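You operate a simulated robot arm through the tools that you are given. There is no shell and no other tool. Be economical: measure what you need, move in short steps, check, and stop when the job is done.

The job below is to be done with a simulated two-armed robot. You get a single attempt, and the scene is never put back.

TASK
Take the rag from the packing table top and lay it out flat on the carton bench top.

The check looks at the end state, three seconds after you hand in, the way a careful person would. Anything else that was tipped, shoved, dropped, spilled or broken makes it a failure.

THE ROBOT
Two 7-joint arms with two-finger parallel grippers on one trunk, on a base that drives. Base frame: it is fixed to the floor where the robot stands at the start and does not move with it; the origin is under the middle of the robot, x ahead of it, y to its left, z up. Readings come in mm, degrees, newtons and seconds.
The left shoulder is at the start at [70, 163, 1145], the right one opposite. With the tool pointing down near the work surface each hand reaches from about 380 to 880 mm from the robot's upright axis, wherever it stands, measured 20 degrees to its own side. Places, roughly: carton bench top [1100, 800, 800]. Payload 3.43 kg a hand.
The tool frame of a hand sits at the grasp point between the pads (the TCP): z along the fingers, y along the line on which they close. The tips reach 34 mm beyond it. The gripper opens to 128 mm. The fingers are 24 mm wide and 12 mm thick; the gripper's body (48 by 130 mm) begins 96 mm behind the TCP.
Orientation is that of the tool frame in the base frame, as a unit quaternion [x, y, z, w]. With the fingers straight down and closing along the base's y, the tool's x points along the base's -x, its y along +y and its z along -z.

THE INTERFACE
- The arms move only by the tool move_arm. It takes "left_steps", "right_steps" or both (then of equal length, played together; a hand with none holds still); each is a list that holds one entry, the list of rows, each a list of 7 numbers: the shift along the tool's x, y, z in mm, then the turn, a rotation vector about the tool's x, y, z in degrees, then the closure in counts, from 0 (fully open) to 255 (shut). In form: [[[dx, dy, dz, rx, ry, rz, fingers], ...]]. A call has 1 to 20 rows; each row is the pose to reach, as a shift and turn from the pose commanded when the call began, along the tool's axes at that moment. A row lasts 0.2 s, in which the tool goes at most 50 mm and 8.6 degrees; a call with a longer step from one row to the next is refused whole, and so is a gripper value outside its range. A pose out of reach is approached as far as the arm can. The call stops where the force on the tool passes 40 N (or 10 N more than at its start, if that is more) or the arm is blocked; 0.2 s more then pass. Each finger travels about 153 mm/s and halts on what it meets, pressing with about 22 N; the grip force reading is that of the motor and also rises with nothing between the fingers. The clock runs only during rows and for 0.2 s after the last one: add rows that repeat a pose to give the fingers time. The reply holds the time, the measured pose of the TCP, the force on the tool along the base axes, the opening and the grip force, in the units named above and with some noise.
- Cameras (640 x 400 px; columns grow to the right, rows downward): "scene" is now at [135.5, 32.5, 1345.9]; the picture's right is [0.35, -0.94, -0.00], its down [-0.75, -0.28, -0.61] and it looks along [0.57, 0.21, -0.80] (base axes); focal length 214 px, centre (320, 200). "left" rides on the left gripper at [76, 11, -160] in its tool frame; the picture's right is [-0.15, 0.99, 0.00], its down [-0.88, -0.13, -0.46] and it looks along [-0.45, -0.07, 0.89] (tool axes); focal length 234 px, centre (320, 200). "right" rides on the right gripper at [76, -11, -160] in its tool frame; the picture's right is [0.15, 0.99, 0.00], its down [-0.88, 0.13, -0.46] and it looks along [-0.45, 0.07, 0.89] (tool axes); focal length 234 px, centre (320, 200). There is no depth. A picture from a camera that has moved, and an enlarged one, comes with that camera's place and axes in the base frame and with its lens. The place of the scene camera against the robot may be out by one fixed shift of up to 18 mm in any direction.
- capture(camera): a new picture of that camera. It takes no simulated time.
- move_column(by): slides the trunk up (or, below 0, down) by that many mm; the arms and the scene camera ride with it, the base frame stays. It gives what a move gives, with no picture.
- roll_base(legs): drives the robot by 1 to 6 legs, each [ahead, left, turn to the left] in mm, mm and degrees, along the robot's own axes; the way and the turn of a leg run together, so that a leg with both is an arc; at most 1500 mm and 180 degrees a leg. The arms and the cameras ride along, it lands a little off, and it stops where it bumps. It gives what a move gives.
- head_to(pan, tilt): turns the head with the scene camera to pan (to the left, within 86 degrees either way) and tilt (down, from -29 to 69), counted from straight ahead of the robot. It gives what a move gives.
- close_up(camera, box): a new picture of the part [left, top, right, bottom] of that camera's present view, enlarged. It takes no simulated time.
- sign_off(): hands the job in; it is judged then, once.

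Work in short steps. Places have to be worked out from the pictures, the camera data and where the tool is seen: move nearer, look again, correct. Check each grasp and each placing, and mend what went wrong. You have 120 turns and 92 pictures in all, those below and enlarged ones among them. Open the grippers and draw the arms clear of the work before you hand the job in, unless the task says otherwise; then end with one line.

The tools are called after "Emit:" as a command line: name --argument value ..., lists and objects as JSON in quotes. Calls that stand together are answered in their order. move_arm: Moves the arms, as the interface text tells. Its arguments: {"type":"object","properties":{"left_steps":{"type":"array","items":{"type":"array","items":{"type":"array","items":{"type":"number"}}}},"right_steps":{"type":"array","items":{"type":"array","items":{"type":"array","items":{"type":"number"}}}}},"required":[]} The other tools are called the same way: move_column (by) slides the trunk up or down; roll_base (legs) drives the base; head_to (pan, tilt) turns the head that bears the scene camera; capture (camera) takes a picture; close_up (camera, box) takes an enlarged picture of a part of a camera's view; sign_off () hands the job in.

At the start:

```text
clock: 0.0
left_tcp_pos: [513.0, 93.0, 985.9]
left_tool_rot: [-0.001, 1.0, 0.0, 0.0]
left_force: [0.6, 0.4, 1.2]
left_finger_gap: 128.1
left_grasp_force: 0.1
right_tcp_pos: [462.6, -386.9, 1018.3]
right_tool_rot: [0.0, 1.0, 0.001, 0.0]
right_force: [-0.3, -0.6, -0.5]
right_finger_gap: 127.7
right_grasp_force: 0.1
trunk travel left (down, up): [-625.0, 315.0]
robot x, y, heading: [0.5, -0.8, -0.1]
head pan, tilt: [20.2, 52.7]
```

scene: 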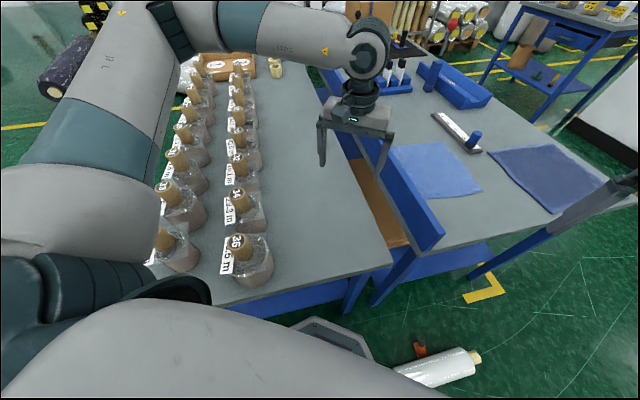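
right: 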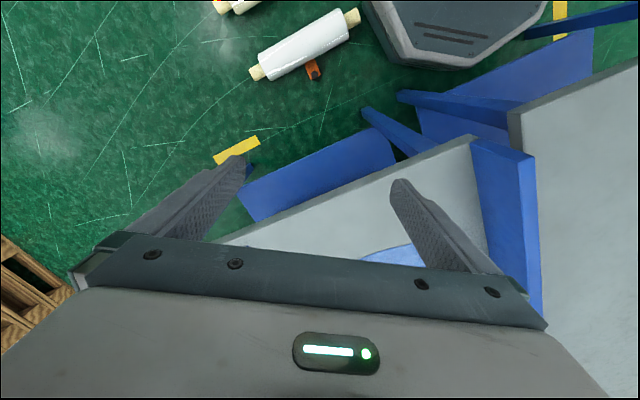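
left: 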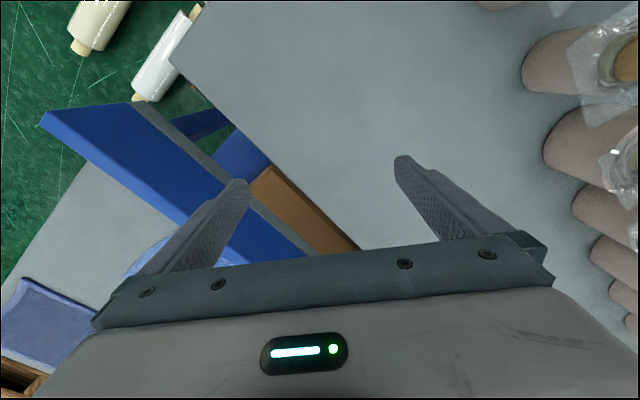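

I'll look at the two tables first. The blue-backed table on the right seems to hold two cloth-like things.

Emit:
close_up --camera "scene" --box '[380, 40, 640, 240]'

Emit:
head_to --pan 40 --tilt 25

Emit:
capture --camera "scene"

Emit:
head_to --pan -20 --tilt 40

Emit:
capture --camera "scene"

```text
2.00 times, centred on (510, 140) of scene
camera zoom: at [135.5, 32.5, 1345.9], right [0.35, -0.94, 0.0], down [-0.75, -0.28, -0.61], along [0.57, 0.21, -0.8], focal length 429 px, centre (-60, 320)
```

zoom: 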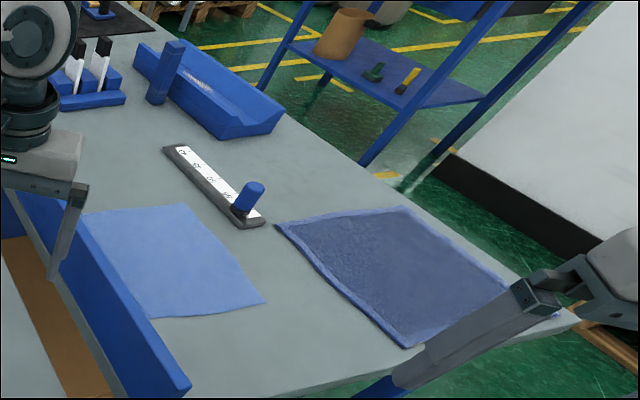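

```text
clock: 0.9
left_tcp_pos: [513.5, 92.9, 985.4]
left_tool_rot: [-0.001, 1.0, 0.0, 0.0]
left_force: [0.1, 0.2, 1.0]
left_finger_gap: 128.0
left_grasp_force: 0.3
right_tcp_pos: [460.3, -386.0, 1018.0]
right_tool_rot: [0.0, 1.0, -0.001, -0.001]
right_force: [-0.6, -0.3, -0.5]
right_finger_gap: 128.0
right_grasp_force: 0.1
trunk travel left (down, up): [-625.0, 315.0]
robot x, y, heading: [0.6, -1.0, -0.0]
head pan, tilt: [40.0, 25.0]
```

```text
87 pictures are left
camera scene: at [136.3, 66.0, 1387.0], right [0.64, -0.77, 0.0], down [-0.32, -0.27, -0.91], along [0.69, 0.58, -0.42], focal length 214 px, centre (320, 200)
```

scene: 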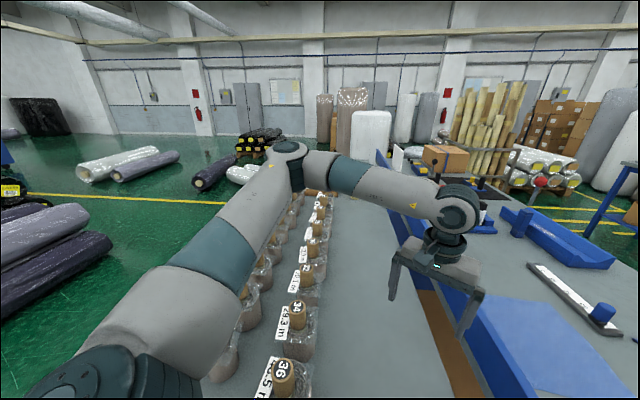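

```text
clock: 2.2
left_tcp_pos: [513.5, 92.8, 986.4]
left_tool_rot: [-0.001, 1.0, 0.0, 0.0]
left_force: [-0.4, -0.3, 0.4]
left_finger_gap: 128.1
left_grasp_force: 0.1
right_tcp_pos: [460.5, -385.5, 1017.6]
right_tool_rot: [-0.001, 1.0, 0.0, 0.0]
right_force: [-0.3, -0.2, 0.6]
right_finger_gap: 128.0
right_grasp_force: 0.1
trunk travel left (down, up): [-625.0, 315.0]
robot x, y, heading: [-3.1, -2.1, 0.2]
head pan, tilt: [-20.0, 40.0]
```

```text
86 pictures are left
camera scene: at [145.6, -22.2, 1363.7], right [-0.34, -0.94, 0.0], down [-0.6, 0.22, -0.77], along [0.72, -0.26, -0.64], focal length 214 px, centre (320, 200)
```

scene: 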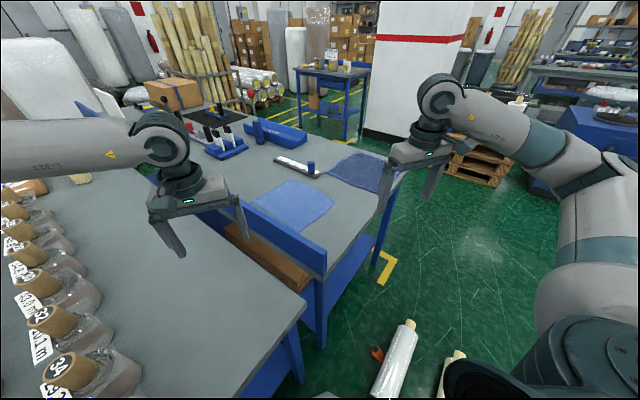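

Geometry: the near (bottle) table matches the carton bench position and the far one holds two blue cloth-like pieces. I need to tell which is the rag, so I'll look closer.

Emit:
head_to --pan -12 --tilt 45

Emit:
close_up --camera "scene" --box '[210, 110, 370, 210]'

Emit:
close_up --camera "scene" --box '[0, 60, 320, 260]'

```text
clock: 2.9
left_tcp_pos: [512.4, 93.5, 985.7]
left_tool_rot: [-0.001, 1.0, 0.0, 0.0]
left_force: [-0.5, 0.1, -0.4]
left_finger_gap: 127.8
left_grasp_force: 0.1
right_tcp_pos: [460.2, -385.7, 1018.1]
right_tool_rot: [0.0, 1.0, 0.0, 0.0]
right_force: [0.2, 0.3, -0.1]
right_finger_gap: 128.1
right_grasp_force: 0.1
trunk travel left (down, up): [-625.0, 315.0]
robot x, y, heading: [1.9, 0.3, 0.1]
head pan, tilt: [-12.0, 45.0]
```

```text
4.00 times, centred on (290, 160) of scene
camera zoom: at [145.3, -10.2, 1356.5], right [-0.21, -0.98, 0.0], down [-0.69, 0.15, -0.71], along [0.69, -0.15, -0.71], focal length 858 px, centre (440, 360)
```

zoom: 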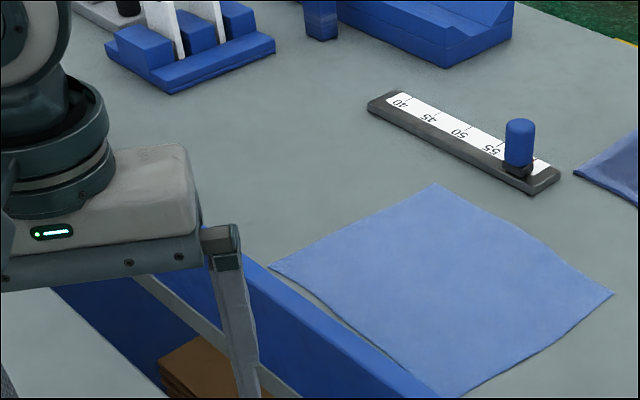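

```text
2.00 times, centred on (160, 160) of scene
camera zoom: at [145.3, -10.2, 1356.5], right [-0.21, -0.98, 0.0], down [-0.69, 0.15, -0.71], along [0.69, -0.15, -0.71], focal length 429 px, centre (640, 280)
```

zoom: 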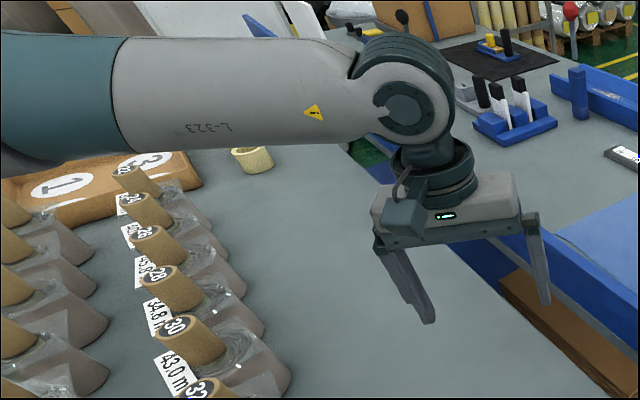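

The light one has gently wavy cloth edges. Now the darker one.

Emit:
close_up --camera "scene" --box '[330, 120, 458, 200]'

Emit:
head_to --pan 25 --tilt 60

Emit:
capture --camera "scene"

```text
5.00 times, centred on (394, 160) of scene
camera zoom: at [145.3, -10.2, 1356.5], right [-0.21, -0.98, 0.0], down [-0.69, 0.15, -0.71], along [0.69, -0.15, -0.71], focal length 1072 px, centre (-50, 400)
```

zoom: 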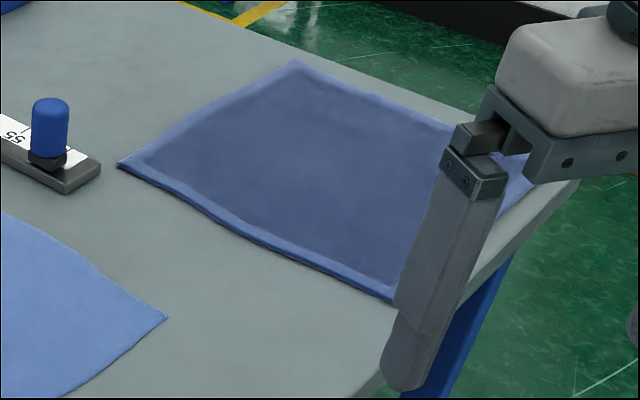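

```text
clock: 3.9
left_tcp_pos: [513.3, 94.2, 986.7]
left_tool_rot: [-0.001, 1.0, 0.0, 0.0]
left_force: [0.5, -1.0, 0.2]
left_finger_gap: 127.9
left_grasp_force: 0.0
right_tcp_pos: [460.9, -385.8, 1018.5]
right_tool_rot: [0.0, 1.0, 0.0, 0.001]
right_force: [-0.2, 0.6, -0.4]
right_finger_gap: 127.9
right_grasp_force: 0.0
trunk travel left (down, up): [-625.0, 315.0]
robot x, y, heading: [0.6, -1.1, -0.2]
head pan, tilt: [25.0, 60.0]
```

```text
82 pictures are left
camera scene: at [126.2, 34.9, 1337.0], right [0.42, -0.91, 0.0], down [-0.79, -0.37, -0.5], along [0.45, 0.21, -0.87], focal length 214 px, centre (320, 200)
```

scene: 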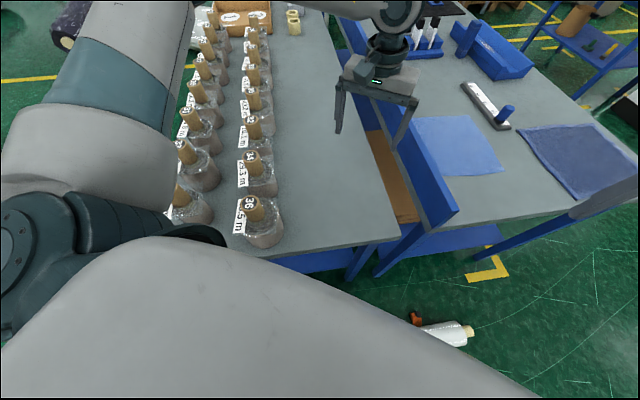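

I'll bring the right hand over the cloths (high, clear of everything) for a close view.

Emit:
move_arm --right_steps '[[[-45, 0, 0, 0, 0, 0, 0], [-90, 0, 0, 0, 0, 0, 0], [-135, 0, 0, 0, 0, 0, 0], [-180, 5, 0, 0, 0, 0, 0], [-220, 10, 0, 0, 0, 0, 0], [-220, 10, 0, 0, 0, 0, 0]]]'

Emit:
capture --camera "right"

Emit:
capture --camera "scene"

```text
clock: 5.3
left_tcp_pos: [513.4, 93.0, 987.4]
left_tool_rot: [0.0, 1.0, 0.0, 0.0]
left_force: [0.1, 0.6, 0.1]
left_finger_gap: 128.3
left_grasp_force: 0.0
right_tcp_pos: [680.9, -379.6, 1019.9]
right_tool_rot: [0.0, 1.0, 0.0, 0.0]
right_force: [-0.3, -0.2, 0.6]
right_finger_gap: 128.0
right_grasp_force: 0.0
trunk travel left (down, up): [-625.0, 315.0]
robot x, y, heading: [0.5, -0.0, 0.1]
head pan, tilt: [25.0, 60.0]
```

```text
81 pictures are left
camera right: at [606.2, -390.3, 1178.0], right [-0.15, 0.99, 0.0], down [0.88, 0.13, 0.46], along [0.45, 0.07, -0.89], focal length 234 px, centre (320, 200)
```

right: 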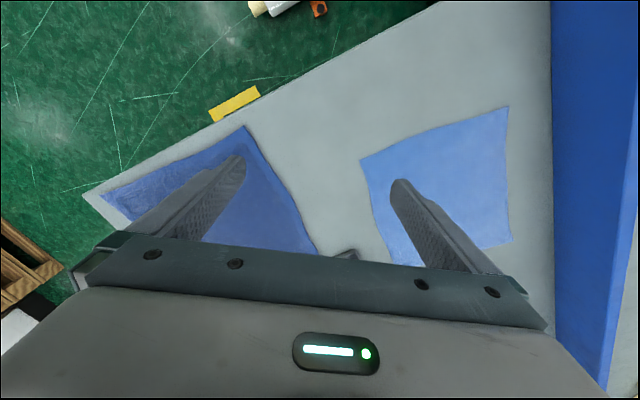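

```text
80 pictures are left
camera scene: at [125.4, 34.3, 1337.1], right [0.42, -0.91, 0.0], down [-0.78, -0.37, -0.5], along [0.45, 0.21, -0.87], focal length 214 px, centre (320, 200)
```

scene: 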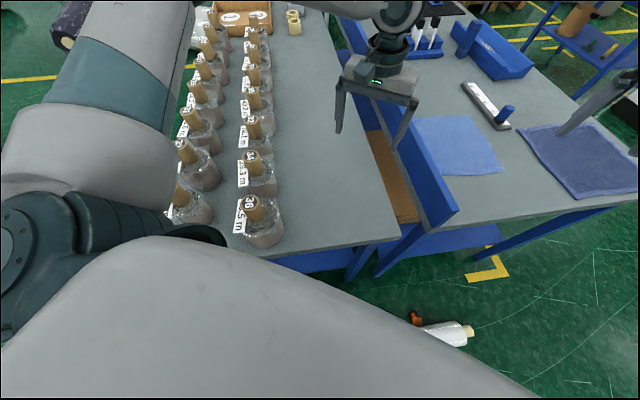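

Emit:
close_up --camera "right" --box '[340, 90, 540, 260]'

Emit:
close_up --camera "right" --box '[80, 110, 330, 266]'

```text
2.35 times, centred on (440, 175) of right
camera zoom: at [606.2, -390.3, 1178.0], right [-0.15, 0.99, 0.0], down [0.88, 0.13, 0.46], along [0.45, 0.07, -0.89], focal length 551 px, centre (38, 259)
```

zoom: 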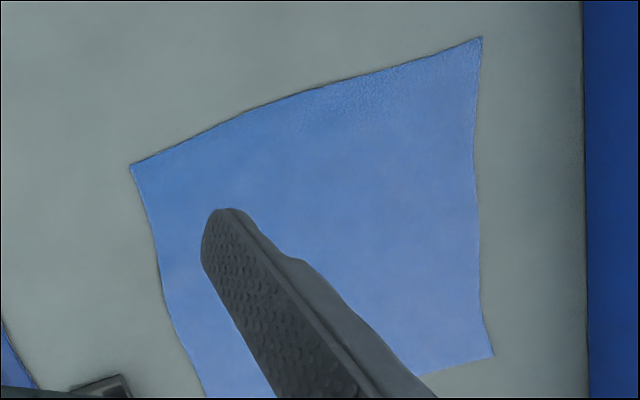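

```text
2.56 times, centred on (205, 188) of right
camera zoom: at [606.2, -390.3, 1178.0], right [-0.15, 0.99, 0.0], down [0.88, 0.13, 0.46], along [0.45, 0.07, -0.89], focal length 600 px, centre (614, 231)
```

zoom: 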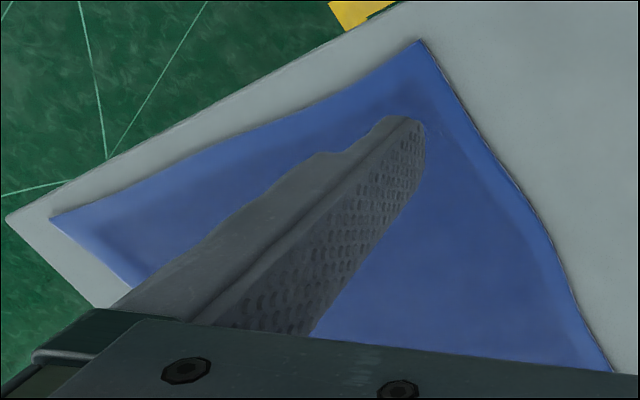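

I'll shift the hand so that the dark piece lies unobscured in view.

Emit:
move_arm --right_steps '[[[0, -45, 0, 0, 0, 0, 0], [0, -90, 0, 0, 0, 0, 0], [0, -135, 0, 0, 0, 0, 0], [0, -170, 20, 0, 0, 0, 0], [0, -170, 60, 0, 0, 0, 0], [0, -170, 60, 0, 0, 0, 0]]]'

Emit:
close_up --camera "right" --box '[160, 40, 480, 240]'

Emit:
capture --camera "right"

```text
clock: 6.7
left_tcp_pos: [513.3, 92.8, 985.4]
left_tool_rot: [-0.001, 1.0, 0.0, 0.001]
left_force: [0.0, -0.7, -0.1]
left_finger_gap: 128.0
left_grasp_force: 0.2
right_tcp_pos: [676.9, -546.0, 958.1]
right_tool_rot: [0.0, 1.0, 0.001, 0.001]
right_force: [-0.4, 0.5, -0.3]
right_finger_gap: 128.2
right_grasp_force: 0.1
trunk travel left (down, up): [-625.0, 315.0]
robot x, y, heading: [1.8, 2.3, -0.1]
head pan, tilt: [25.0, 60.0]
```

```text
2.00 times, centred on (320, 140) of right
camera zoom: at [601.2, -557.3, 1116.1], right [-0.15, 0.99, 0.0], down [0.88, 0.13, 0.46], along [0.45, 0.07, -0.89], focal length 468 px, centre (320, 320)
```

zoom: 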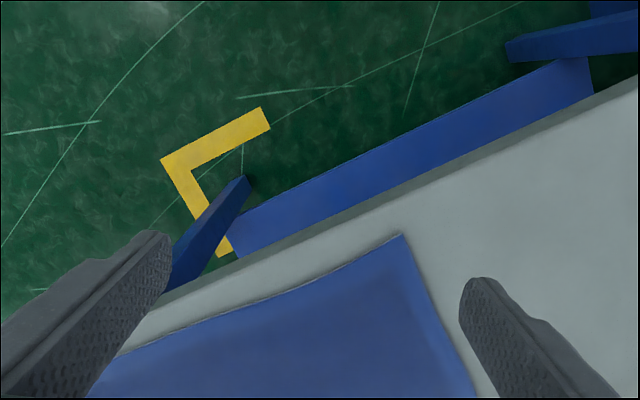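

```text
76 pictures are left
camera right: at [601.2, -557.3, 1116.1], right [-0.15, 0.99, 0.0], down [0.88, 0.13, 0.46], along [0.45, 0.07, -0.89], focal length 234 px, centre (320, 200)
```

right: 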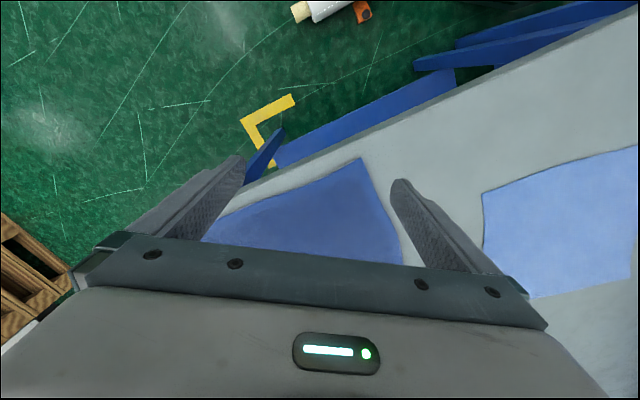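

I judge the light blue, raw-edged thin cloth to be the rag (the dark one is a thick-hemmed towel/mat). The tables run at ~30° heading; the near short edge runs from about (706,-312) to (594,-119). I'll bring both hands above those corners, yawed -60° so they close perpendicular to that edge.

Emit:
move_arm --right_steps '[[[0, 32, -4, 0, 0, 7.5, 0], [-3, 64, -8, 0, 0, 15, 0], [-6, 96, -12, 0, 0, 22.5, 0], [-10, 128, -16, 0, 0, 30, 0], [-14, 160, -20, 0, 0, 37.5, 0], [-18, 192, -24, 0, 0, 45, 0], [-22, 224, -28, 0, 0, 52.5, 0], [-26, 255, -32, 0, 0, 60, 0], [-26, 255, -32, 0, 0, 60, 0]]]' --left_steps '[[[-10, -20, -10, 0, 0, 7.5, 0], [-20, -50, -20, 0, 0, 15, 0], [-30, -80, -30, 0, 0, 22.5, 0], [-45, -110, -35, 0, 0, 30, 0], [-60, -140, -35, 0, 0, 37.5, 0], [-75, -170, -35, 0, 0, 45, 0], [-90, -200, -35, 0, 0, 52.5, 0], [-98, -225, -35, 0, 0, 60, 0], [-98, -225, -35, 0, 0, 60, 0]]]'

Emit:
capture --camera "right"

Emit:
capture --camera "left"

```text
clock: 8.7
left_tcp_pos: [613.5, -132.2, 1022.0]
left_tool_rot: [0.501, 0.866, 0.0, 0.0]
left_force: [0.5, 0.2, -0.8]
left_finger_gap: 128.0
left_grasp_force: 0.1
right_tcp_pos: [705.8, -292.2, 989.9]
right_tool_rot: [0.501, 0.866, 0.0, 0.0]
right_force: [0.6, 0.1, 0.2]
right_finger_gap: 127.9
right_grasp_force: 0.1
trunk travel left (down, up): [-625.0, 315.0]
robot x, y, heading: [-2.5, -2.6, -0.0]
head pan, tilt: [25.0, 60.0]
```

```text
75 pictures are left
camera right: at [659.6, -233.0, 1149.2], right [0.78, 0.62, 0.0], down [0.55, -0.7, 0.46], along [0.28, -0.36, -0.89], focal length 234 px, centre (320, 200)
```

right: 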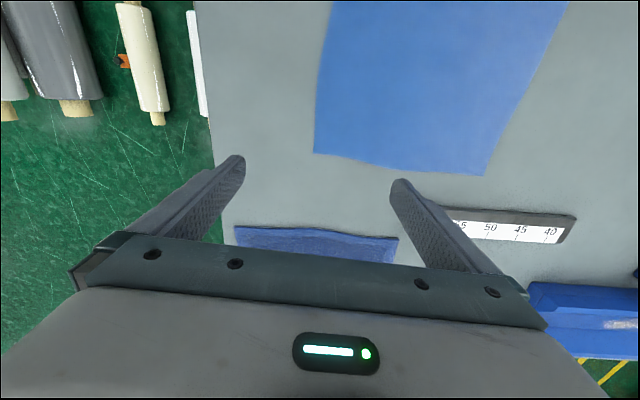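

```text
74 pictures are left
camera left: at [583.9, -60.7, 1183.1], right [0.93, 0.37, 0.0], down [0.33, -0.83, 0.46], along [0.17, -0.42, -0.89], focal length 234 px, centre (320, 200)
```

left: 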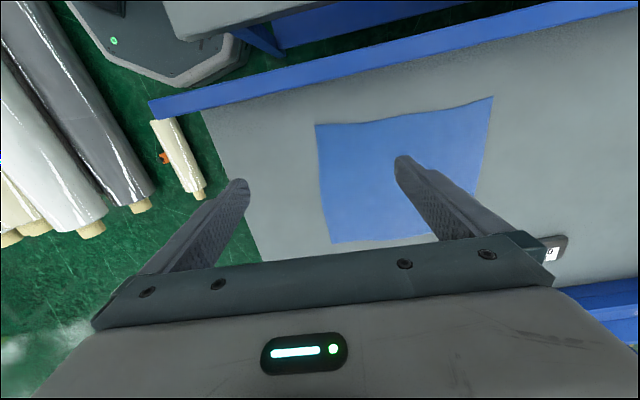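

Both views agree on table height ≈820 and corners A(709,-310), B(601,-117). I'll descend to z≈900 above the grip points with fingers half closed.

Emit:
move_arm --right_steps '[[[8, 14, 0, 0, 0, 0, 80], [8, 14, 30, 0, 0, 0, 165], [8, 14, 60, 0, 0, 0, 165], [8, 14, 90, 0, 0, 0, 165], [8, 14, 90, 0, 0, 0, 165]]]' --left_steps '[[[-5.5, 16, 0, 0, 0, 0, 80], [-5.5, 16, 40, 0, 0, 0, 165], [-5.5, 16, 80, 0, 0, 0, 165], [-5.5, 16, 122, 0, 0, 0, 165], [-5.5, 16, 122, 0, 0, 0, 165]]]'

Emit:
capture --camera "right"

Emit:
capture --camera "left"

```text
clock: 9.9
left_tcp_pos: [630.1, -127.5, 898.0]
left_tool_rot: [0.499, 0.866, 0.001, 0.0]
left_force: [0.1, 0.0, 0.0]
left_finger_gap: 45.0
left_grasp_force: 0.0
right_tcp_pos: [715.4, -278.4, 902.4]
right_tool_rot: [0.5, 0.866, -0.001, -0.001]
right_force: [0.0, -0.1, 0.2]
right_finger_gap: 45.1
right_grasp_force: 0.1
trunk travel left (down, up): [-625.0, 315.0]
robot x, y, heading: [0.6, -0.5, 0.1]
head pan, tilt: [25.0, 60.0]
```

```text
73 pictures are left
camera right: at [668.1, -217.7, 1061.0], right [0.78, 0.62, 0.0], down [0.55, -0.7, 0.46], along [0.28, -0.36, -0.89], focal length 234 px, centre (320, 200)
```

right: 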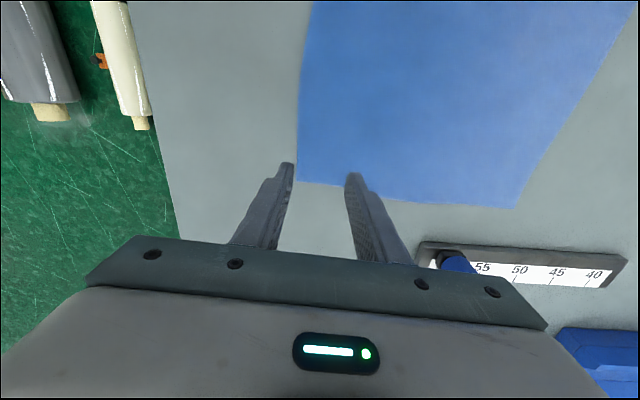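

```text
72 pictures are left
camera left: at [601.0, -56.2, 1059.4], right [0.93, 0.37, 0.0], down [0.33, -0.83, 0.46], along [0.17, -0.42, -0.89], focal length 234 px, centre (320, 200)
```

left: 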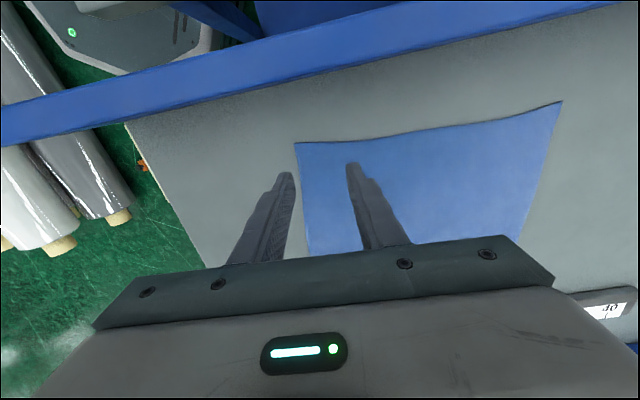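

Position matches. Now I'll descend gently until light contact, both hands.

Emit:
move_arm --right_steps '[[[0, 0, 20, 0, 0, 0, 165], [0, 0, 38, 0, 0, 0, 165], [0, 0, 42, 0, 0, 0, 165], [0, 0, 45, 0, 0, 0, 165], [0, 0, 45, 0, 0, 0, 165]]]' --left_steps '[[[0, 0, 20, 0, 0, 0, 165], [0, 0, 34, 0, 0, 0, 165], [0, 0, 38, 0, 0, 0, 165], [0, 0, 41, 0, 0, 0, 165], [0, 0, 41, 0, 0, 0, 165]]]'

Emit:
capture --camera "right"

Emit:
capture --camera "left"

```text
clock: 11.1
left_tcp_pos: [629.9, -127.7, 856.6]
left_tool_rot: [0.499, 0.867, 0.0, 0.0]
left_force: [0.2, -0.5, -0.2]
left_finger_gap: 45.2
left_grasp_force: 0.1
right_tcp_pos: [714.7, -277.7, 856.4]
right_tool_rot: [0.5, 0.866, 0.0, 0.0]
right_force: [-0.1, 0.1, 0.1]
right_finger_gap: 45.3
right_grasp_force: 0.0
trunk travel left (down, up): [-625.0, 315.0]
robot x, y, heading: [-0.5, -0.2, 0.1]
head pan, tilt: [25.0, 60.0]
```

```text
71 pictures are left
camera right: at [667.9, -217.9, 1014.7], right [0.78, 0.62, 0.0], down [0.55, -0.7, 0.46], along [0.28, -0.36, -0.89], focal length 234 px, centre (320, 200)
```

right: 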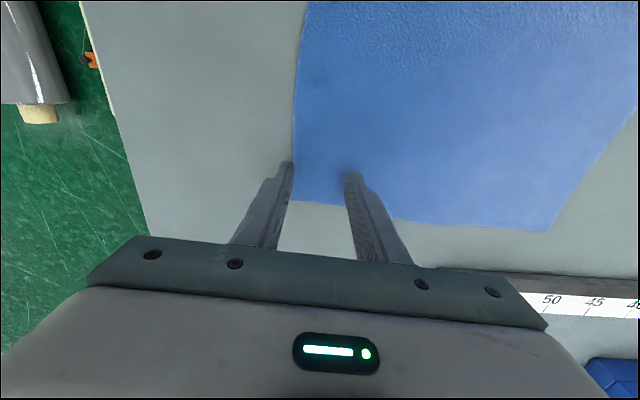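

```text
70 pictures are left
camera left: at [600.5, -56.4, 1018.0], right [0.93, 0.37, 0.0], down [0.33, -0.83, 0.46], along [0.17, -0.42, -0.89], focal length 234 px, centre (320, 200)
```

left: 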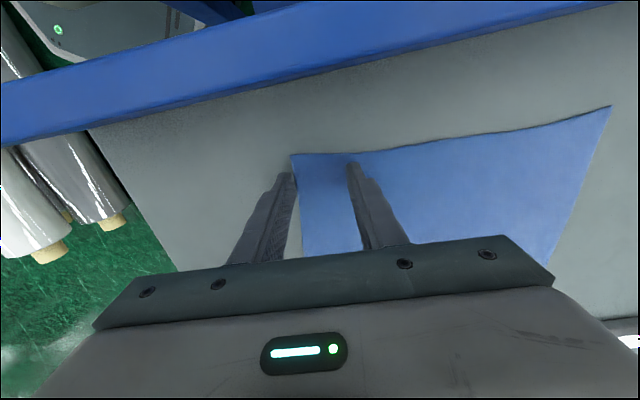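

No contact at 856 yet; continuing in 2 mm steps.

Emit:
move_arm --right_steps '[[[0, 0, 2, 0, 0, 0, 165], [0, 0, 3, 0, 0, 0, 165], [0, 0, 4, 0, 0, 0, 165], [0, 0, 4, 0, 0, 0, 165]]]' --left_steps '[[[-5, 0, 2, 0, 0, 0, 165], [-5, 0, 3, 0, 0, 0, 165], [-5, 0, 4, 0, 0, 0, 165], [-5, 0, 4, 0, 0, 0, 165]]]'

```text
clock: 12.1
left_tcp_pos: [629.9, -131.4, 855.5]
left_tool_rot: [0.5, 0.866, -0.001, 0.001]
left_force: [0.8, 0.1, 2.7]
left_finger_gap: 45.3
left_grasp_force: 0.1
right_tcp_pos: [714.8, -277.2, 855.1]
right_tool_rot: [0.501, 0.866, 0.001, 0.002]
right_force: [4.3, -3.6, 25.4]
right_finger_gap: 44.5
right_grasp_force: 0.1
trunk travel left (down, up): [-625.0, 315.0]
robot x, y, heading: [-2.1, -2.1, 0.1]
head pan, tilt: [25.0, 60.0]
```

Both touch (surface ≈821). I'll ease the right up a bit, press left slightly, and close the fingers.

Emit:
move_arm --right_steps '[[[0, 0, -1.5, 0, 0, 0, 165], [0, 0, -1.5, 0, 0, 0, 190], [0, 0, -1.5, 0, 0, 0, 215], [0, 0, -1.5, 0, 0, 0, 240], [0, 0, -1.5, 0, 0, 0, 255], [0, 0, -1.5, 0, 0, 0, 255]]]' --left_steps '[[[0, 0, 1, 0, 0, 0, 165], [0, 0, 1, 0, 0, 0, 190], [0, 0, 1, 0, 0, 0, 215], [0, 0, 1, 0, 0, 0, 240], [0, 0, 1, 0, 0, 0, 255], [0, 0, 1, 0, 0, 0, 255]]]'

Emit:
capture --camera "right"

Emit:
capture --camera "left"

```text
clock: 13.5
left_tcp_pos: [628.2, -131.3, 854.6]
left_tool_rot: [0.499, 0.867, 0.0, 0.003]
left_force: [-0.4, -1.4, 16.0]
left_finger_gap: 2.6
left_grasp_force: 22.4
right_tcp_pos: [711.9, -275.3, 855.8]
right_tool_rot: [0.5, 0.866, 0.0, 0.001]
right_force: [-0.1, 2.1, 17.0]
right_finger_gap: 2.7
right_grasp_force: 22.1
trunk travel left (down, up): [-625.0, 315.0]
robot x, y, heading: [1.8, 0.2, 0.2]
head pan, tilt: [25.0, 60.0]
```

```text
69 pictures are left
camera right: at [665.1, -216.7, 1014.0], right [0.78, 0.62, 0.0], down [0.55, -0.7, 0.46], along [0.29, -0.36, -0.89], focal length 234 px, centre (320, 200)
```

right: 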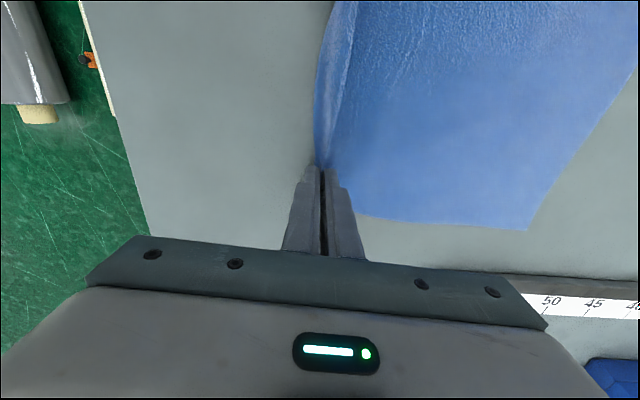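

```text
68 pictures are left
camera left: at [599.1, -60.1, 1016.1], right [0.93, 0.37, 0.0], down [0.33, -0.83, 0.46], along [0.17, -0.42, -0.89], focal length 234 px, centre (320, 200)
```

left: 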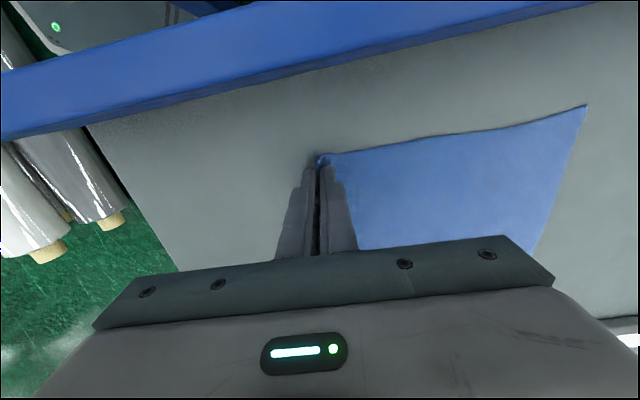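

Both gripped the edge (gap ~2.6 mm). Lift 60 mm and check.

Emit:
move_arm --right_steps '[[[0, 0, -12, 0, 0, 0, 255], [0, 0, -24, 0, 0, 0, 255], [0, 0, -36, 0, 0, 0, 255], [0, 0, -48, 0, 0, 0, 255], [0, 0, -60, 0, 0, 0, 255]]]' --left_steps '[[[0, 0, -12, 0, 0, 0, 255], [0, 0, -24, 0, 0, 0, 255], [0, 0, -36, 0, 0, 0, 255], [0, 0, -48, 0, 0, 0, 255], [0, 0, -60, 0, 0, 0, 255]]]'

Emit:
capture --camera "left"

Emit:
capture --camera "scene"

```text
clock: 14.7
left_tcp_pos: [630.4, -133.4, 913.4]
left_tool_rot: [0.499, 0.866, 0.0, 0.0]
left_force: [1.2, -0.5, 0.2]
left_finger_gap: 2.6
left_grasp_force: 22.1
right_tcp_pos: [714.0, -278.6, 913.2]
right_tool_rot: [0.5, 0.866, 0.0, 0.0]
right_force: [-0.6, 0.5, -0.1]
right_finger_gap: 2.6
right_grasp_force: 21.7
trunk travel left (down, up): [-625.0, 315.0]
robot x, y, heading: [-0.1, -5.0, 0.0]
head pan, tilt: [25.0, 60.0]
```

```text
67 pictures are left
camera left: at [600.7, -61.4, 1073.9], right [0.93, 0.37, 0.0], down [0.33, -0.83, 0.46], along [0.17, -0.42, -0.89], focal length 234 px, centre (320, 200)
```

left: 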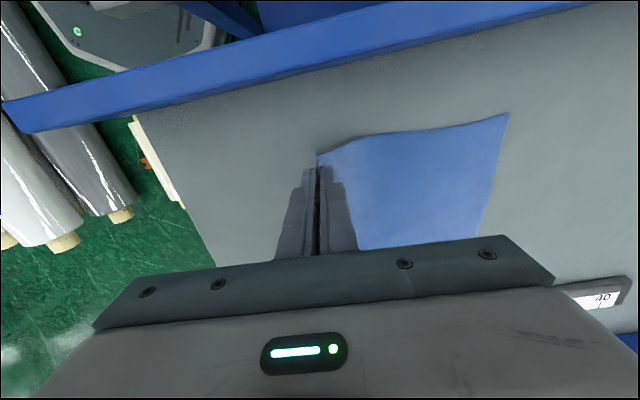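

```text
66 pictures are left
camera scene: at [125.9, 35.1, 1337.0], right [0.42, -0.91, 0.0], down [-0.78, -0.37, -0.5], along [0.45, 0.21, -0.87], focal length 214 px, centre (320, 200)
```

scene: 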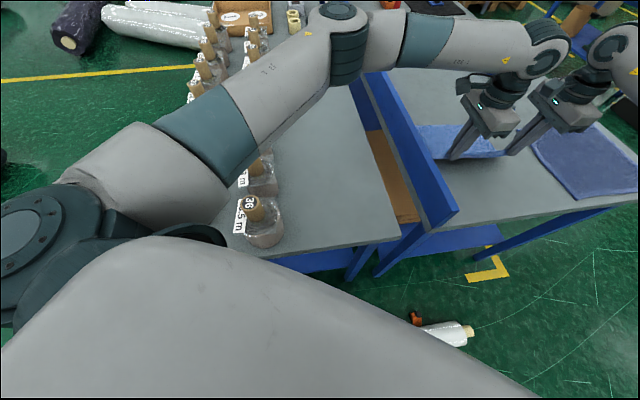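

The rag lifts on both corners. I'll raise the trunk 300 mm to clear the divider with the hanging cloth.

Emit:
move_column --by 300

Emit:
capture --camera "scene"

Emit:
capture --camera "left"

```text
clock: 17.7
left_tcp_pos: [630.3, -133.5, 1213.9]
left_tool_rot: [0.499, 0.866, 0.0, -0.001]
left_force: [0.2, -0.9, 0.3]
left_finger_gap: 2.4
left_grasp_force: 22.4
right_tcp_pos: [714.9, -279.0, 1212.6]
right_tool_rot: [0.5, 0.866, 0.0, -0.001]
right_force: [-0.6, -0.7, 0.0]
right_finger_gap: 2.5
right_grasp_force: 22.3
trunk travel left (down, up): [-925.0, 15.0]
robot x, y, heading: [-3.4, 2.2, 0.0]
head pan, tilt: [25.0, 60.0]
```

```text
65 pictures are left
camera scene: at [126.5, 34.9, 1636.9], right [0.42, -0.91, 0.0], down [-0.79, -0.37, -0.5], along [0.45, 0.21, -0.87], focal length 214 px, centre (320, 200)
```

scene: 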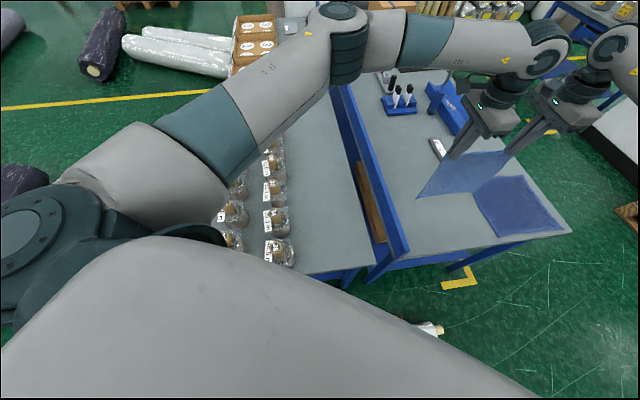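

```text
64 pictures are left
camera left: at [601.2, -61.6, 1373.6], right [0.93, 0.37, 0.0], down [0.33, -0.83, 0.46], along [0.17, -0.42, -0.89], focal length 234 px, centre (320, 200)
```

left: 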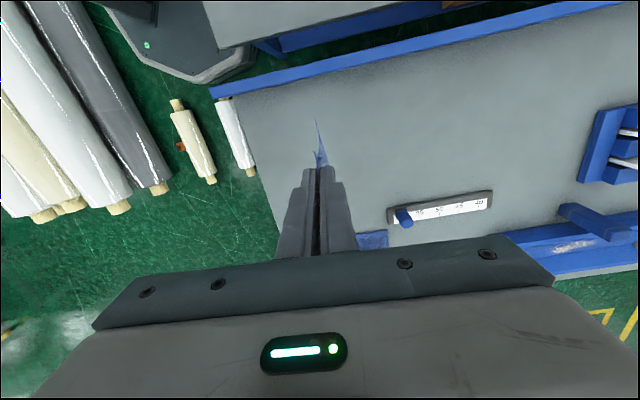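

Cloth hangs cleanly. Now carry both hands together ~470 mm left, over the bench's free strip, slowly.

Emit:
move_arm --right_steps '[[[10, 6, 0, 0, 0, 0, 255], [30, 19, 0, 0, 0, 0, 255], [52, 32, 0, 0, 0, 0, 255], [74, 46, 0, 0, 0, 0, 255], [96, 60, 0, 0, 0, 0, 255], [118, 73, 0, 0, 0, 0, 255], [140, 87, 0, 0, 0, 0, 255], [162, 101, 0, 0, 0, 0, 255], [184, 114, 0, 0, 0, 0, 255], [206, 128, 0, 0, 0, 0, 255], [228, 142, 0, 0, 0, 0, 255], [250, 155, 0, 0, 0, 0, 255], [272, 169, 0, 0, 0, 0, 255], [294, 183, 0, 0, 0, 0, 255], [316, 196, 0, 0, 0, 0, 255], [338, 210, 0, 0, 0, 0, 255], [360, 223, 0, 0, 0, 0, 255], [380, 236, 0, 0, 0, 0, 255], [395, 245, 0, 0, 0, 0, 255], [400, 248, 0, 0, 0, 0, 255]]]' --left_steps '[[[10, 6, 0, 0, 0, 0, 255], [30, 19, 0, 0, 0, 0, 255], [52, 32, 0, 0, 0, 0, 255], [74, 46, 0, 0, 0, 0, 255], [96, 60, 0, 0, 0, 0, 255], [118, 73, 0, 0, 0, 0, 255], [140, 87, 0, 0, 0, 0, 255], [162, 101, 0, 0, 0, 0, 255], [184, 114, 0, 0, 0, 0, 255], [206, 128, 0, 0, 0, 0, 255], [228, 142, 0, 0, 0, 0, 255], [250, 155, 0, 0, 0, 0, 255], [272, 169, 0, 0, 0, 0, 255], [294, 183, 0, 0, 0, 0, 255], [316, 196, 0, 0, 0, 0, 255], [338, 210, 0, 0, 0, 0, 255], [360, 223, 0, 0, 0, 0, 255], [380, 236, 0, 0, 0, 0, 255], [395, 245, 0, 0, 0, 0, 255], [400, 248, 0, 0, 0, 0, 255]]]'

Emit:
capture --camera "scene"

Emit:
capture --camera "left"

Emit:
capture --camera "right"

```text
clock: 21.9
left_tcp_pos: [573.7, 201.6, 1220.8]
left_tool_rot: [0.5, 0.866, 0.0, 0.013]
left_force: [0.4, 0.2, 0.0]
left_finger_gap: 2.4
left_grasp_force: 21.8
left hand out of reach, approached as far as the arm can: row 10, 11, 12, 13, 14, 15, 16, 17, 18, 19, 20
right_tcp_pos: [722.0, 164.2, 1211.0]
right_tool_rot: [0.501, 0.865, 0.001, -0.001]
right_force: [0.7, -0.6, 0.0]
right_finger_gap: 2.5
right_grasp_force: 21.5
right hand out of reach, approached as far as the arm can: row 18, 19, 20
trunk travel left (down, up): [-925.0, 15.0]
robot x, y, heading: [1.0, -0.7, -0.2]
head pan, tilt: [25.0, 60.0]
```

```text
63 pictures are left
camera scene: at [129.7, 31.8, 1636.8], right [0.42, -0.91, 0.0], down [-0.79, -0.36, -0.5], along [0.45, 0.21, -0.87], focal length 214 px, centre (320, 200)
```

scene: 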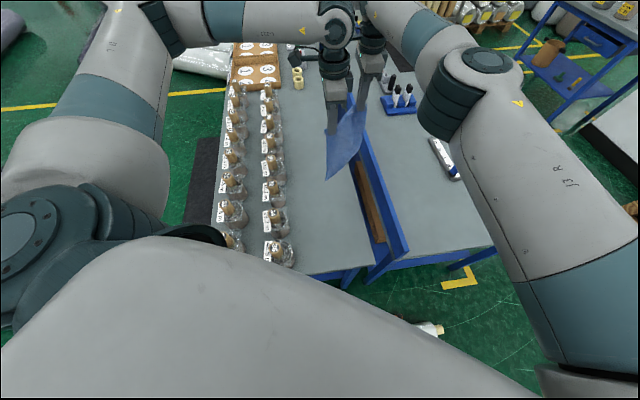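

```text
62 pictures are left
camera left: at [540.8, 275.5, 1380.0], right [0.93, 0.37, 0.01], down [0.32, -0.82, 0.47], along [0.19, -0.43, -0.88], focal length 234 px, centre (320, 200)
```

left: 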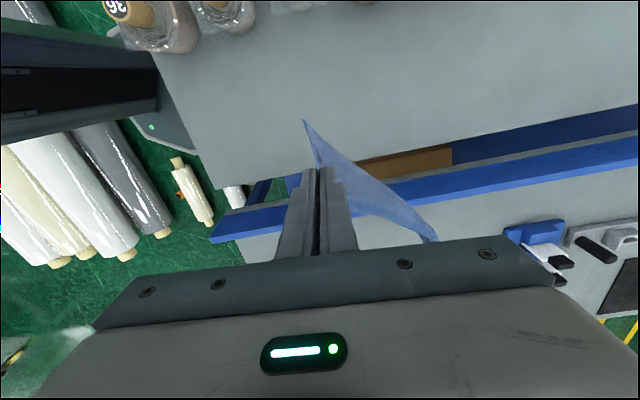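

```text
61 pictures are left
camera right: at [674.4, 224.2, 1370.8], right [0.79, 0.62, 0.0], down [0.55, -0.7, 0.45], along [0.28, -0.35, -0.89], focal length 234 px, centre (320, 200)
```

right: 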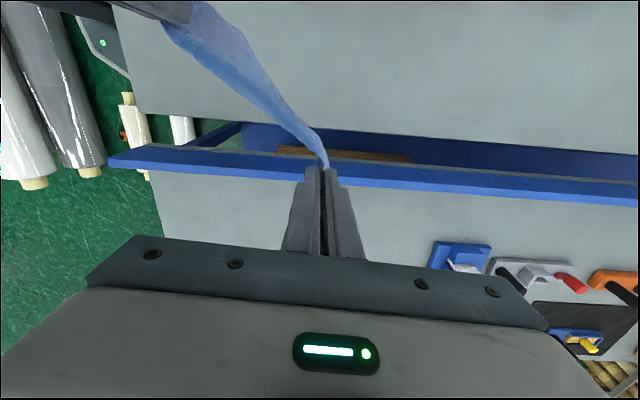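

The left arm hit a joint limit with this yaw (stopped at (574,202)). I'll skew the layout to ~45° heading (still fits the strip) by yawing the hands back, left a bit more.

Emit:
move_arm --right_steps '[[[0, 0, 0, 0, 0, -4, 255], [8, 2, 0, 0, 0, -8, 255], [20, 5, 0, 0, 0, -12, 255], [30, 8, 0, 0, 0, -15, 255], [38, 9, 0, 0, 0, -15, 255], [38, 9, 0, 0, 0, -15, 255]]]' --left_steps '[[[7, -7, 0, 0, 0, -5, 255], [14, -14, 0, 0, 0, -10, 255], [21, -21, 0, 0, 0, -15, 255], [28, -28, 0, 0, 0, -20, 255], [34, -35, 0, 0, 0, -25, 255], [34, -35, 0, 0, 0, -25, 255]]]'

```text
clock: 23.3
left_tcp_pos: [524.1, 217.1, 1224.2]
left_tool_rot: [0.301, 0.954, 0.0, -0.001]
left_force: [0.0, 0.0, -0.5]
left_finger_gap: 2.5
left_grasp_force: 22.3
right_tcp_pos: [687.4, 200.4, 1216.7]
right_tool_rot: [0.385, 0.923, 0.0, 0.003]
right_force: [-0.2, 0.7, -0.3]
right_finger_gap: 2.6
right_grasp_force: 22.0
right hand out of reach, approached as far as the arm can: row 3, 4, 5, 6
trunk travel left (down, up): [-925.0, 15.0]
robot x, y, heading: [0.4, 3.4, 0.1]
head pan, tilt: [25.0, 60.0]
```

Commands restart from the reached pose. The bench top is ≈815 high with a strip 313 mm wide (edge corner ≈(388,-74)). I'll aim for cloth centre ≈(530,187): left to (544,323), right to (664,205).

Emit:
move_arm --right_steps '[[[5, -4, 0, 0, 0, 0, 255], [10, -8, 0, 0, 0, 0, 255], [15, -12, 0, 0, 0, 0, 255], [20, -13, 0, 0, 0, 0, 255], [20, -13, 0, 0, 0, 0, 255], [20, -13, 0, 0, 0, 0, 255]]]' --left_steps '[[[9, 20, 0, 0, 0, 0, 255], [18, 40, 0, 0, 0, 0, 255], [27, 60, 0, 0, 0, 0, 255], [36, 80, 0, 0, 0, 0, 255], [44, 98, 0, 0, 0, 0, 255], [44, 98, 0, 0, 0, 0, 255]]]'

Emit:
capture --camera "scene"

Emit:
capture --camera "left"

```text
clock: 24.7
left_tcp_pos: [543.9, 320.1, 1225.3]
left_tool_rot: [0.299, 0.954, 0.0, 0.0]
left_force: [0.1, -0.2, 0.2]
left_finger_gap: 2.3
left_grasp_force: 21.9
right_tcp_pos: [661.4, 206.0, 1217.9]
right_tool_rot: [0.382, 0.924, 0.0, -0.001]
right_force: [1.1, 1.1, 0.2]
right_finger_gap: 2.4
right_grasp_force: 21.9
trunk travel left (down, up): [-925.0, 15.0]
robot x, y, heading: [1.6, -1.2, 0.2]
head pan, tilt: [25.0, 60.0]
```

```text
60 pictures are left
camera scene: at [126.4, 34.7, 1637.0], right [0.42, -0.91, 0.0], down [-0.79, -0.37, -0.5], along [0.45, 0.21, -0.87], focal length 214 px, centre (320, 200)
```

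scene: 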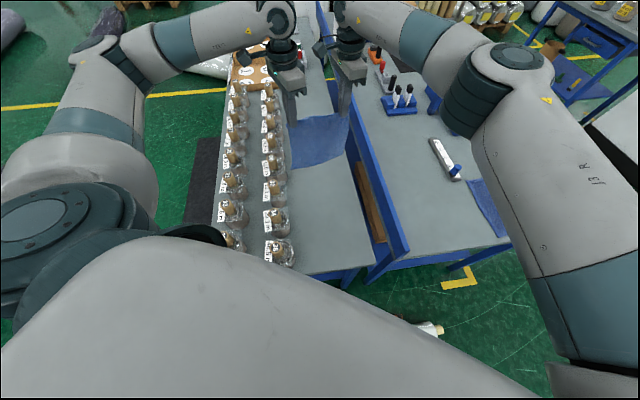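

```text
59 pictures are left
camera left: at [486.8, 373.3, 1386.6], right [0.69, 0.73, 0.0], down [0.65, -0.61, 0.46], along [0.33, -0.31, -0.89], focal length 234 px, centre (320, 200)
```

left: 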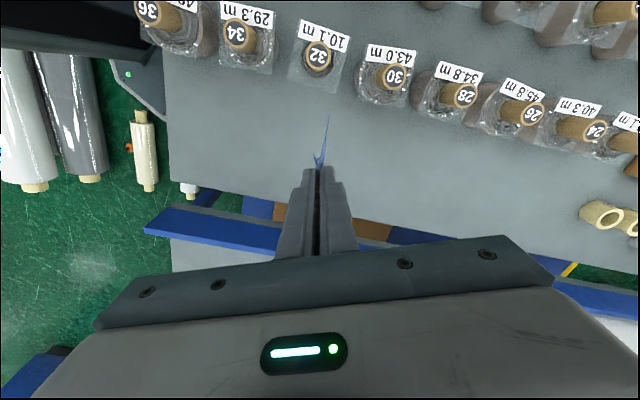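

Hands are well placed over the strip. Shift 10 mm away from the rolls, then lower the trunk 150 mm and check.

Emit:
move_arm --right_steps '[[[-9, -3, 0, 0, 0, 0, 255], [-9, -3, 0, 0, 0, 0, 255]]]' --left_steps '[[[-9, -3, 0, 0, 0, 0, 255], [-9, -3, 0, 0, 0, 0, 255]]]'

Emit:
move_column --by -140

Emit:
capture --camera "scene"

Emit:
capture --camera "left"

```text
clock: 25.3
left_tcp_pos: [549.1, 313.8, 1226.4]
left_tool_rot: [0.3, 0.954, 0.0, 0.0]
left_force: [0.5, 0.0, -0.3]
left_finger_gap: 2.4
left_grasp_force: 22.1
right_tcp_pos: [665.4, 197.8, 1215.9]
right_tool_rot: [0.383, 0.924, 0.0, 0.0]
right_force: [-0.1, 0.4, 0.3]
right_finger_gap: 2.2
right_grasp_force: 22.0
trunk travel left (down, up): [-925.0, 15.0]
robot x, y, heading: [-1.3, 0.9, 0.1]
head pan, tilt: [25.0, 60.0]
```

```text
clock: 27.0
left_tcp_pos: [548.4, 314.1, 1086.8]
left_tool_rot: [0.3, 0.954, 0.0, 0.0]
left_force: [0.8, -0.3, 0.4]
left_finger_gap: 2.6
left_grasp_force: 21.9
right_tcp_pos: [665.3, 199.0, 1076.1]
right_tool_rot: [0.382, 0.924, 0.0, -0.001]
right_force: [-0.5, -0.2, -0.1]
right_finger_gap: 2.5
right_grasp_force: 21.8
trunk travel left (down, up): [-785.0, 155.0]
robot x, y, heading: [1.0, 0.2, -0.2]
head pan, tilt: [25.0, 60.0]
```

```text
58 pictures are left
camera scene: at [126.1, 35.2, 1497.1], right [0.42, -0.91, 0.0], down [-0.79, -0.37, -0.5], along [0.45, 0.21, -0.87], focal length 214 px, centre (320, 200)
```

scene: 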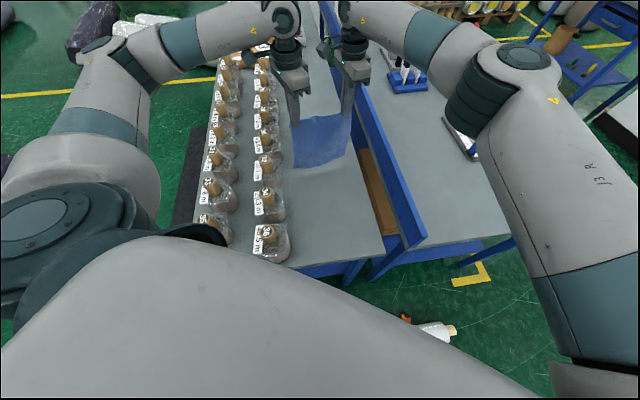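

```text
57 pictures are left
camera left: at [492.2, 366.2, 1246.6], right [0.69, 0.73, 0.0], down [0.65, -0.61, 0.46], along [0.33, -0.31, -0.89], focal length 234 px, centre (320, 200)
```

left: 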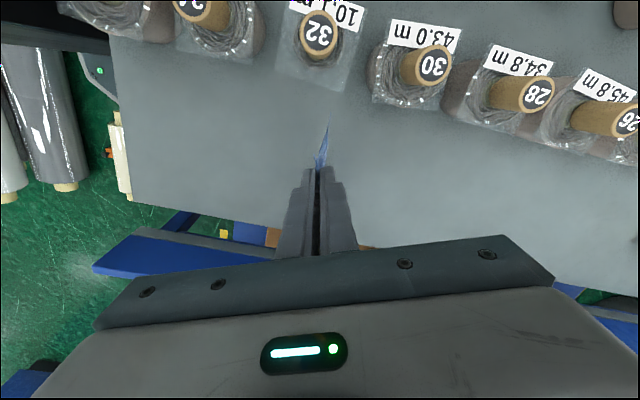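

The hem is just about at the bench. Now lay it down: retreat along -45° heading while lowering at the same rate, first half.

Emit:
move_arm --right_steps '[[[0, -5, 6, 0, 0, 0, 255], [0, -16, 17, 0, 0, 0, 255], [0, -28, 28, 0, 0, 0, 255], [0, -40, 40, 0, 0, 0, 255], [0, -52, 51, 0, 0, 0, 255], [0, -64, 62, 0, 0, 0, 255], [0, -76, 73, 0, 0, 0, 255], [0, -88, 85, 0, 0, 0, 255], [0, -100, 96, 0, 0, 0, 255], [0, -115, 111, 0, 0, 0, 255], [0, -115, 111, 0, 0, 0, 255]]]' --left_steps '[[[1, -5, 10, 0, 0, 0, 255], [3, -16, 24, 0, 0, 0, 255], [5, -28, 36, 0, 0, 0, 255], [7, -39, 49, 0, 0, 0, 255], [9, -51, 61, 0, 0, 0, 255], [11, -63, 72, 0, 0, 0, 255], [13, -75, 83, 0, 0, 0, 255], [15, -87, 95, 0, 0, 0, 255], [17, -98, 106, 0, 0, 0, 255], [20, -113, 121, 0, 0, 0, 255], [20, -113, 121, 0, 0, 0, 255]]]'

Emit:
capture --camera "scene"

Emit:
capture --camera "left"

Emit:
capture --camera "right"

```text
clock: 29.4
left_tcp_pos: [469.8, 234.4, 964.9]
left_tool_rot: [0.299, 0.954, 0.0, 0.0]
left_force: [0.0, -0.3, -0.3]
left_finger_gap: 2.3
left_grasp_force: 21.8
right_tcp_pos: [584.6, 115.0, 964.6]
right_tool_rot: [0.383, 0.924, 0.0, -0.001]
right_force: [-0.1, 1.1, 0.2]
right_finger_gap: 2.5
right_grasp_force: 21.7
trunk travel left (down, up): [-785.0, 155.0]
robot x, y, heading: [-4.0, -2.0, -0.0]
head pan, tilt: [25.0, 60.0]
```

```text
56 pictures are left
camera scene: at [126.2, 35.8, 1497.0], right [0.42, -0.91, 0.0], down [-0.79, -0.37, -0.5], along [0.45, 0.21, -0.87], focal length 214 px, centre (320, 200)
```

scene: 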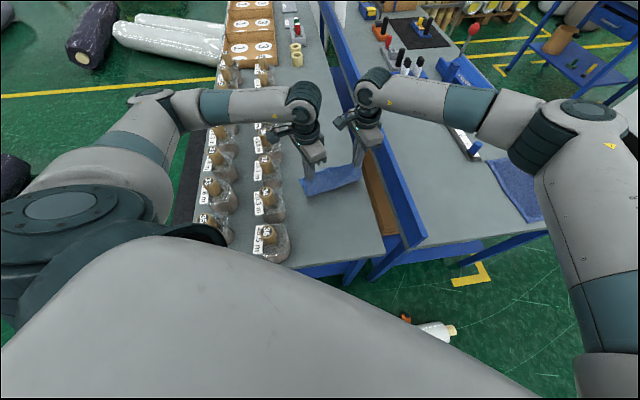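

```text
55 pictures are left
camera left: at [412.0, 285.9, 1125.7], right [0.69, 0.73, 0.0], down [0.65, -0.61, 0.46], along [0.33, -0.31, -0.89], focal length 234 px, centre (320, 200)
```

left: 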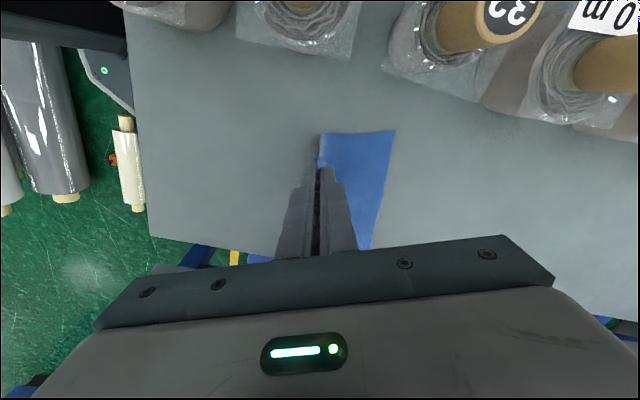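

```text
54 pictures are left
camera right: at [523.9, 161.2, 1123.2], right [0.6, 0.8, 0.0], down [0.71, -0.53, 0.46], along [0.37, -0.27, -0.89], focal length 234 px, centre (320, 200)
```

right: 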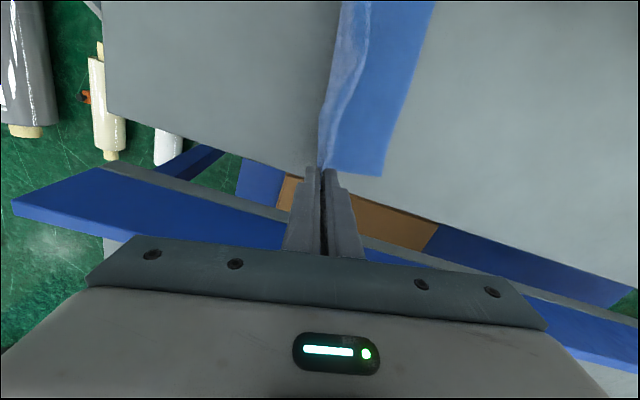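

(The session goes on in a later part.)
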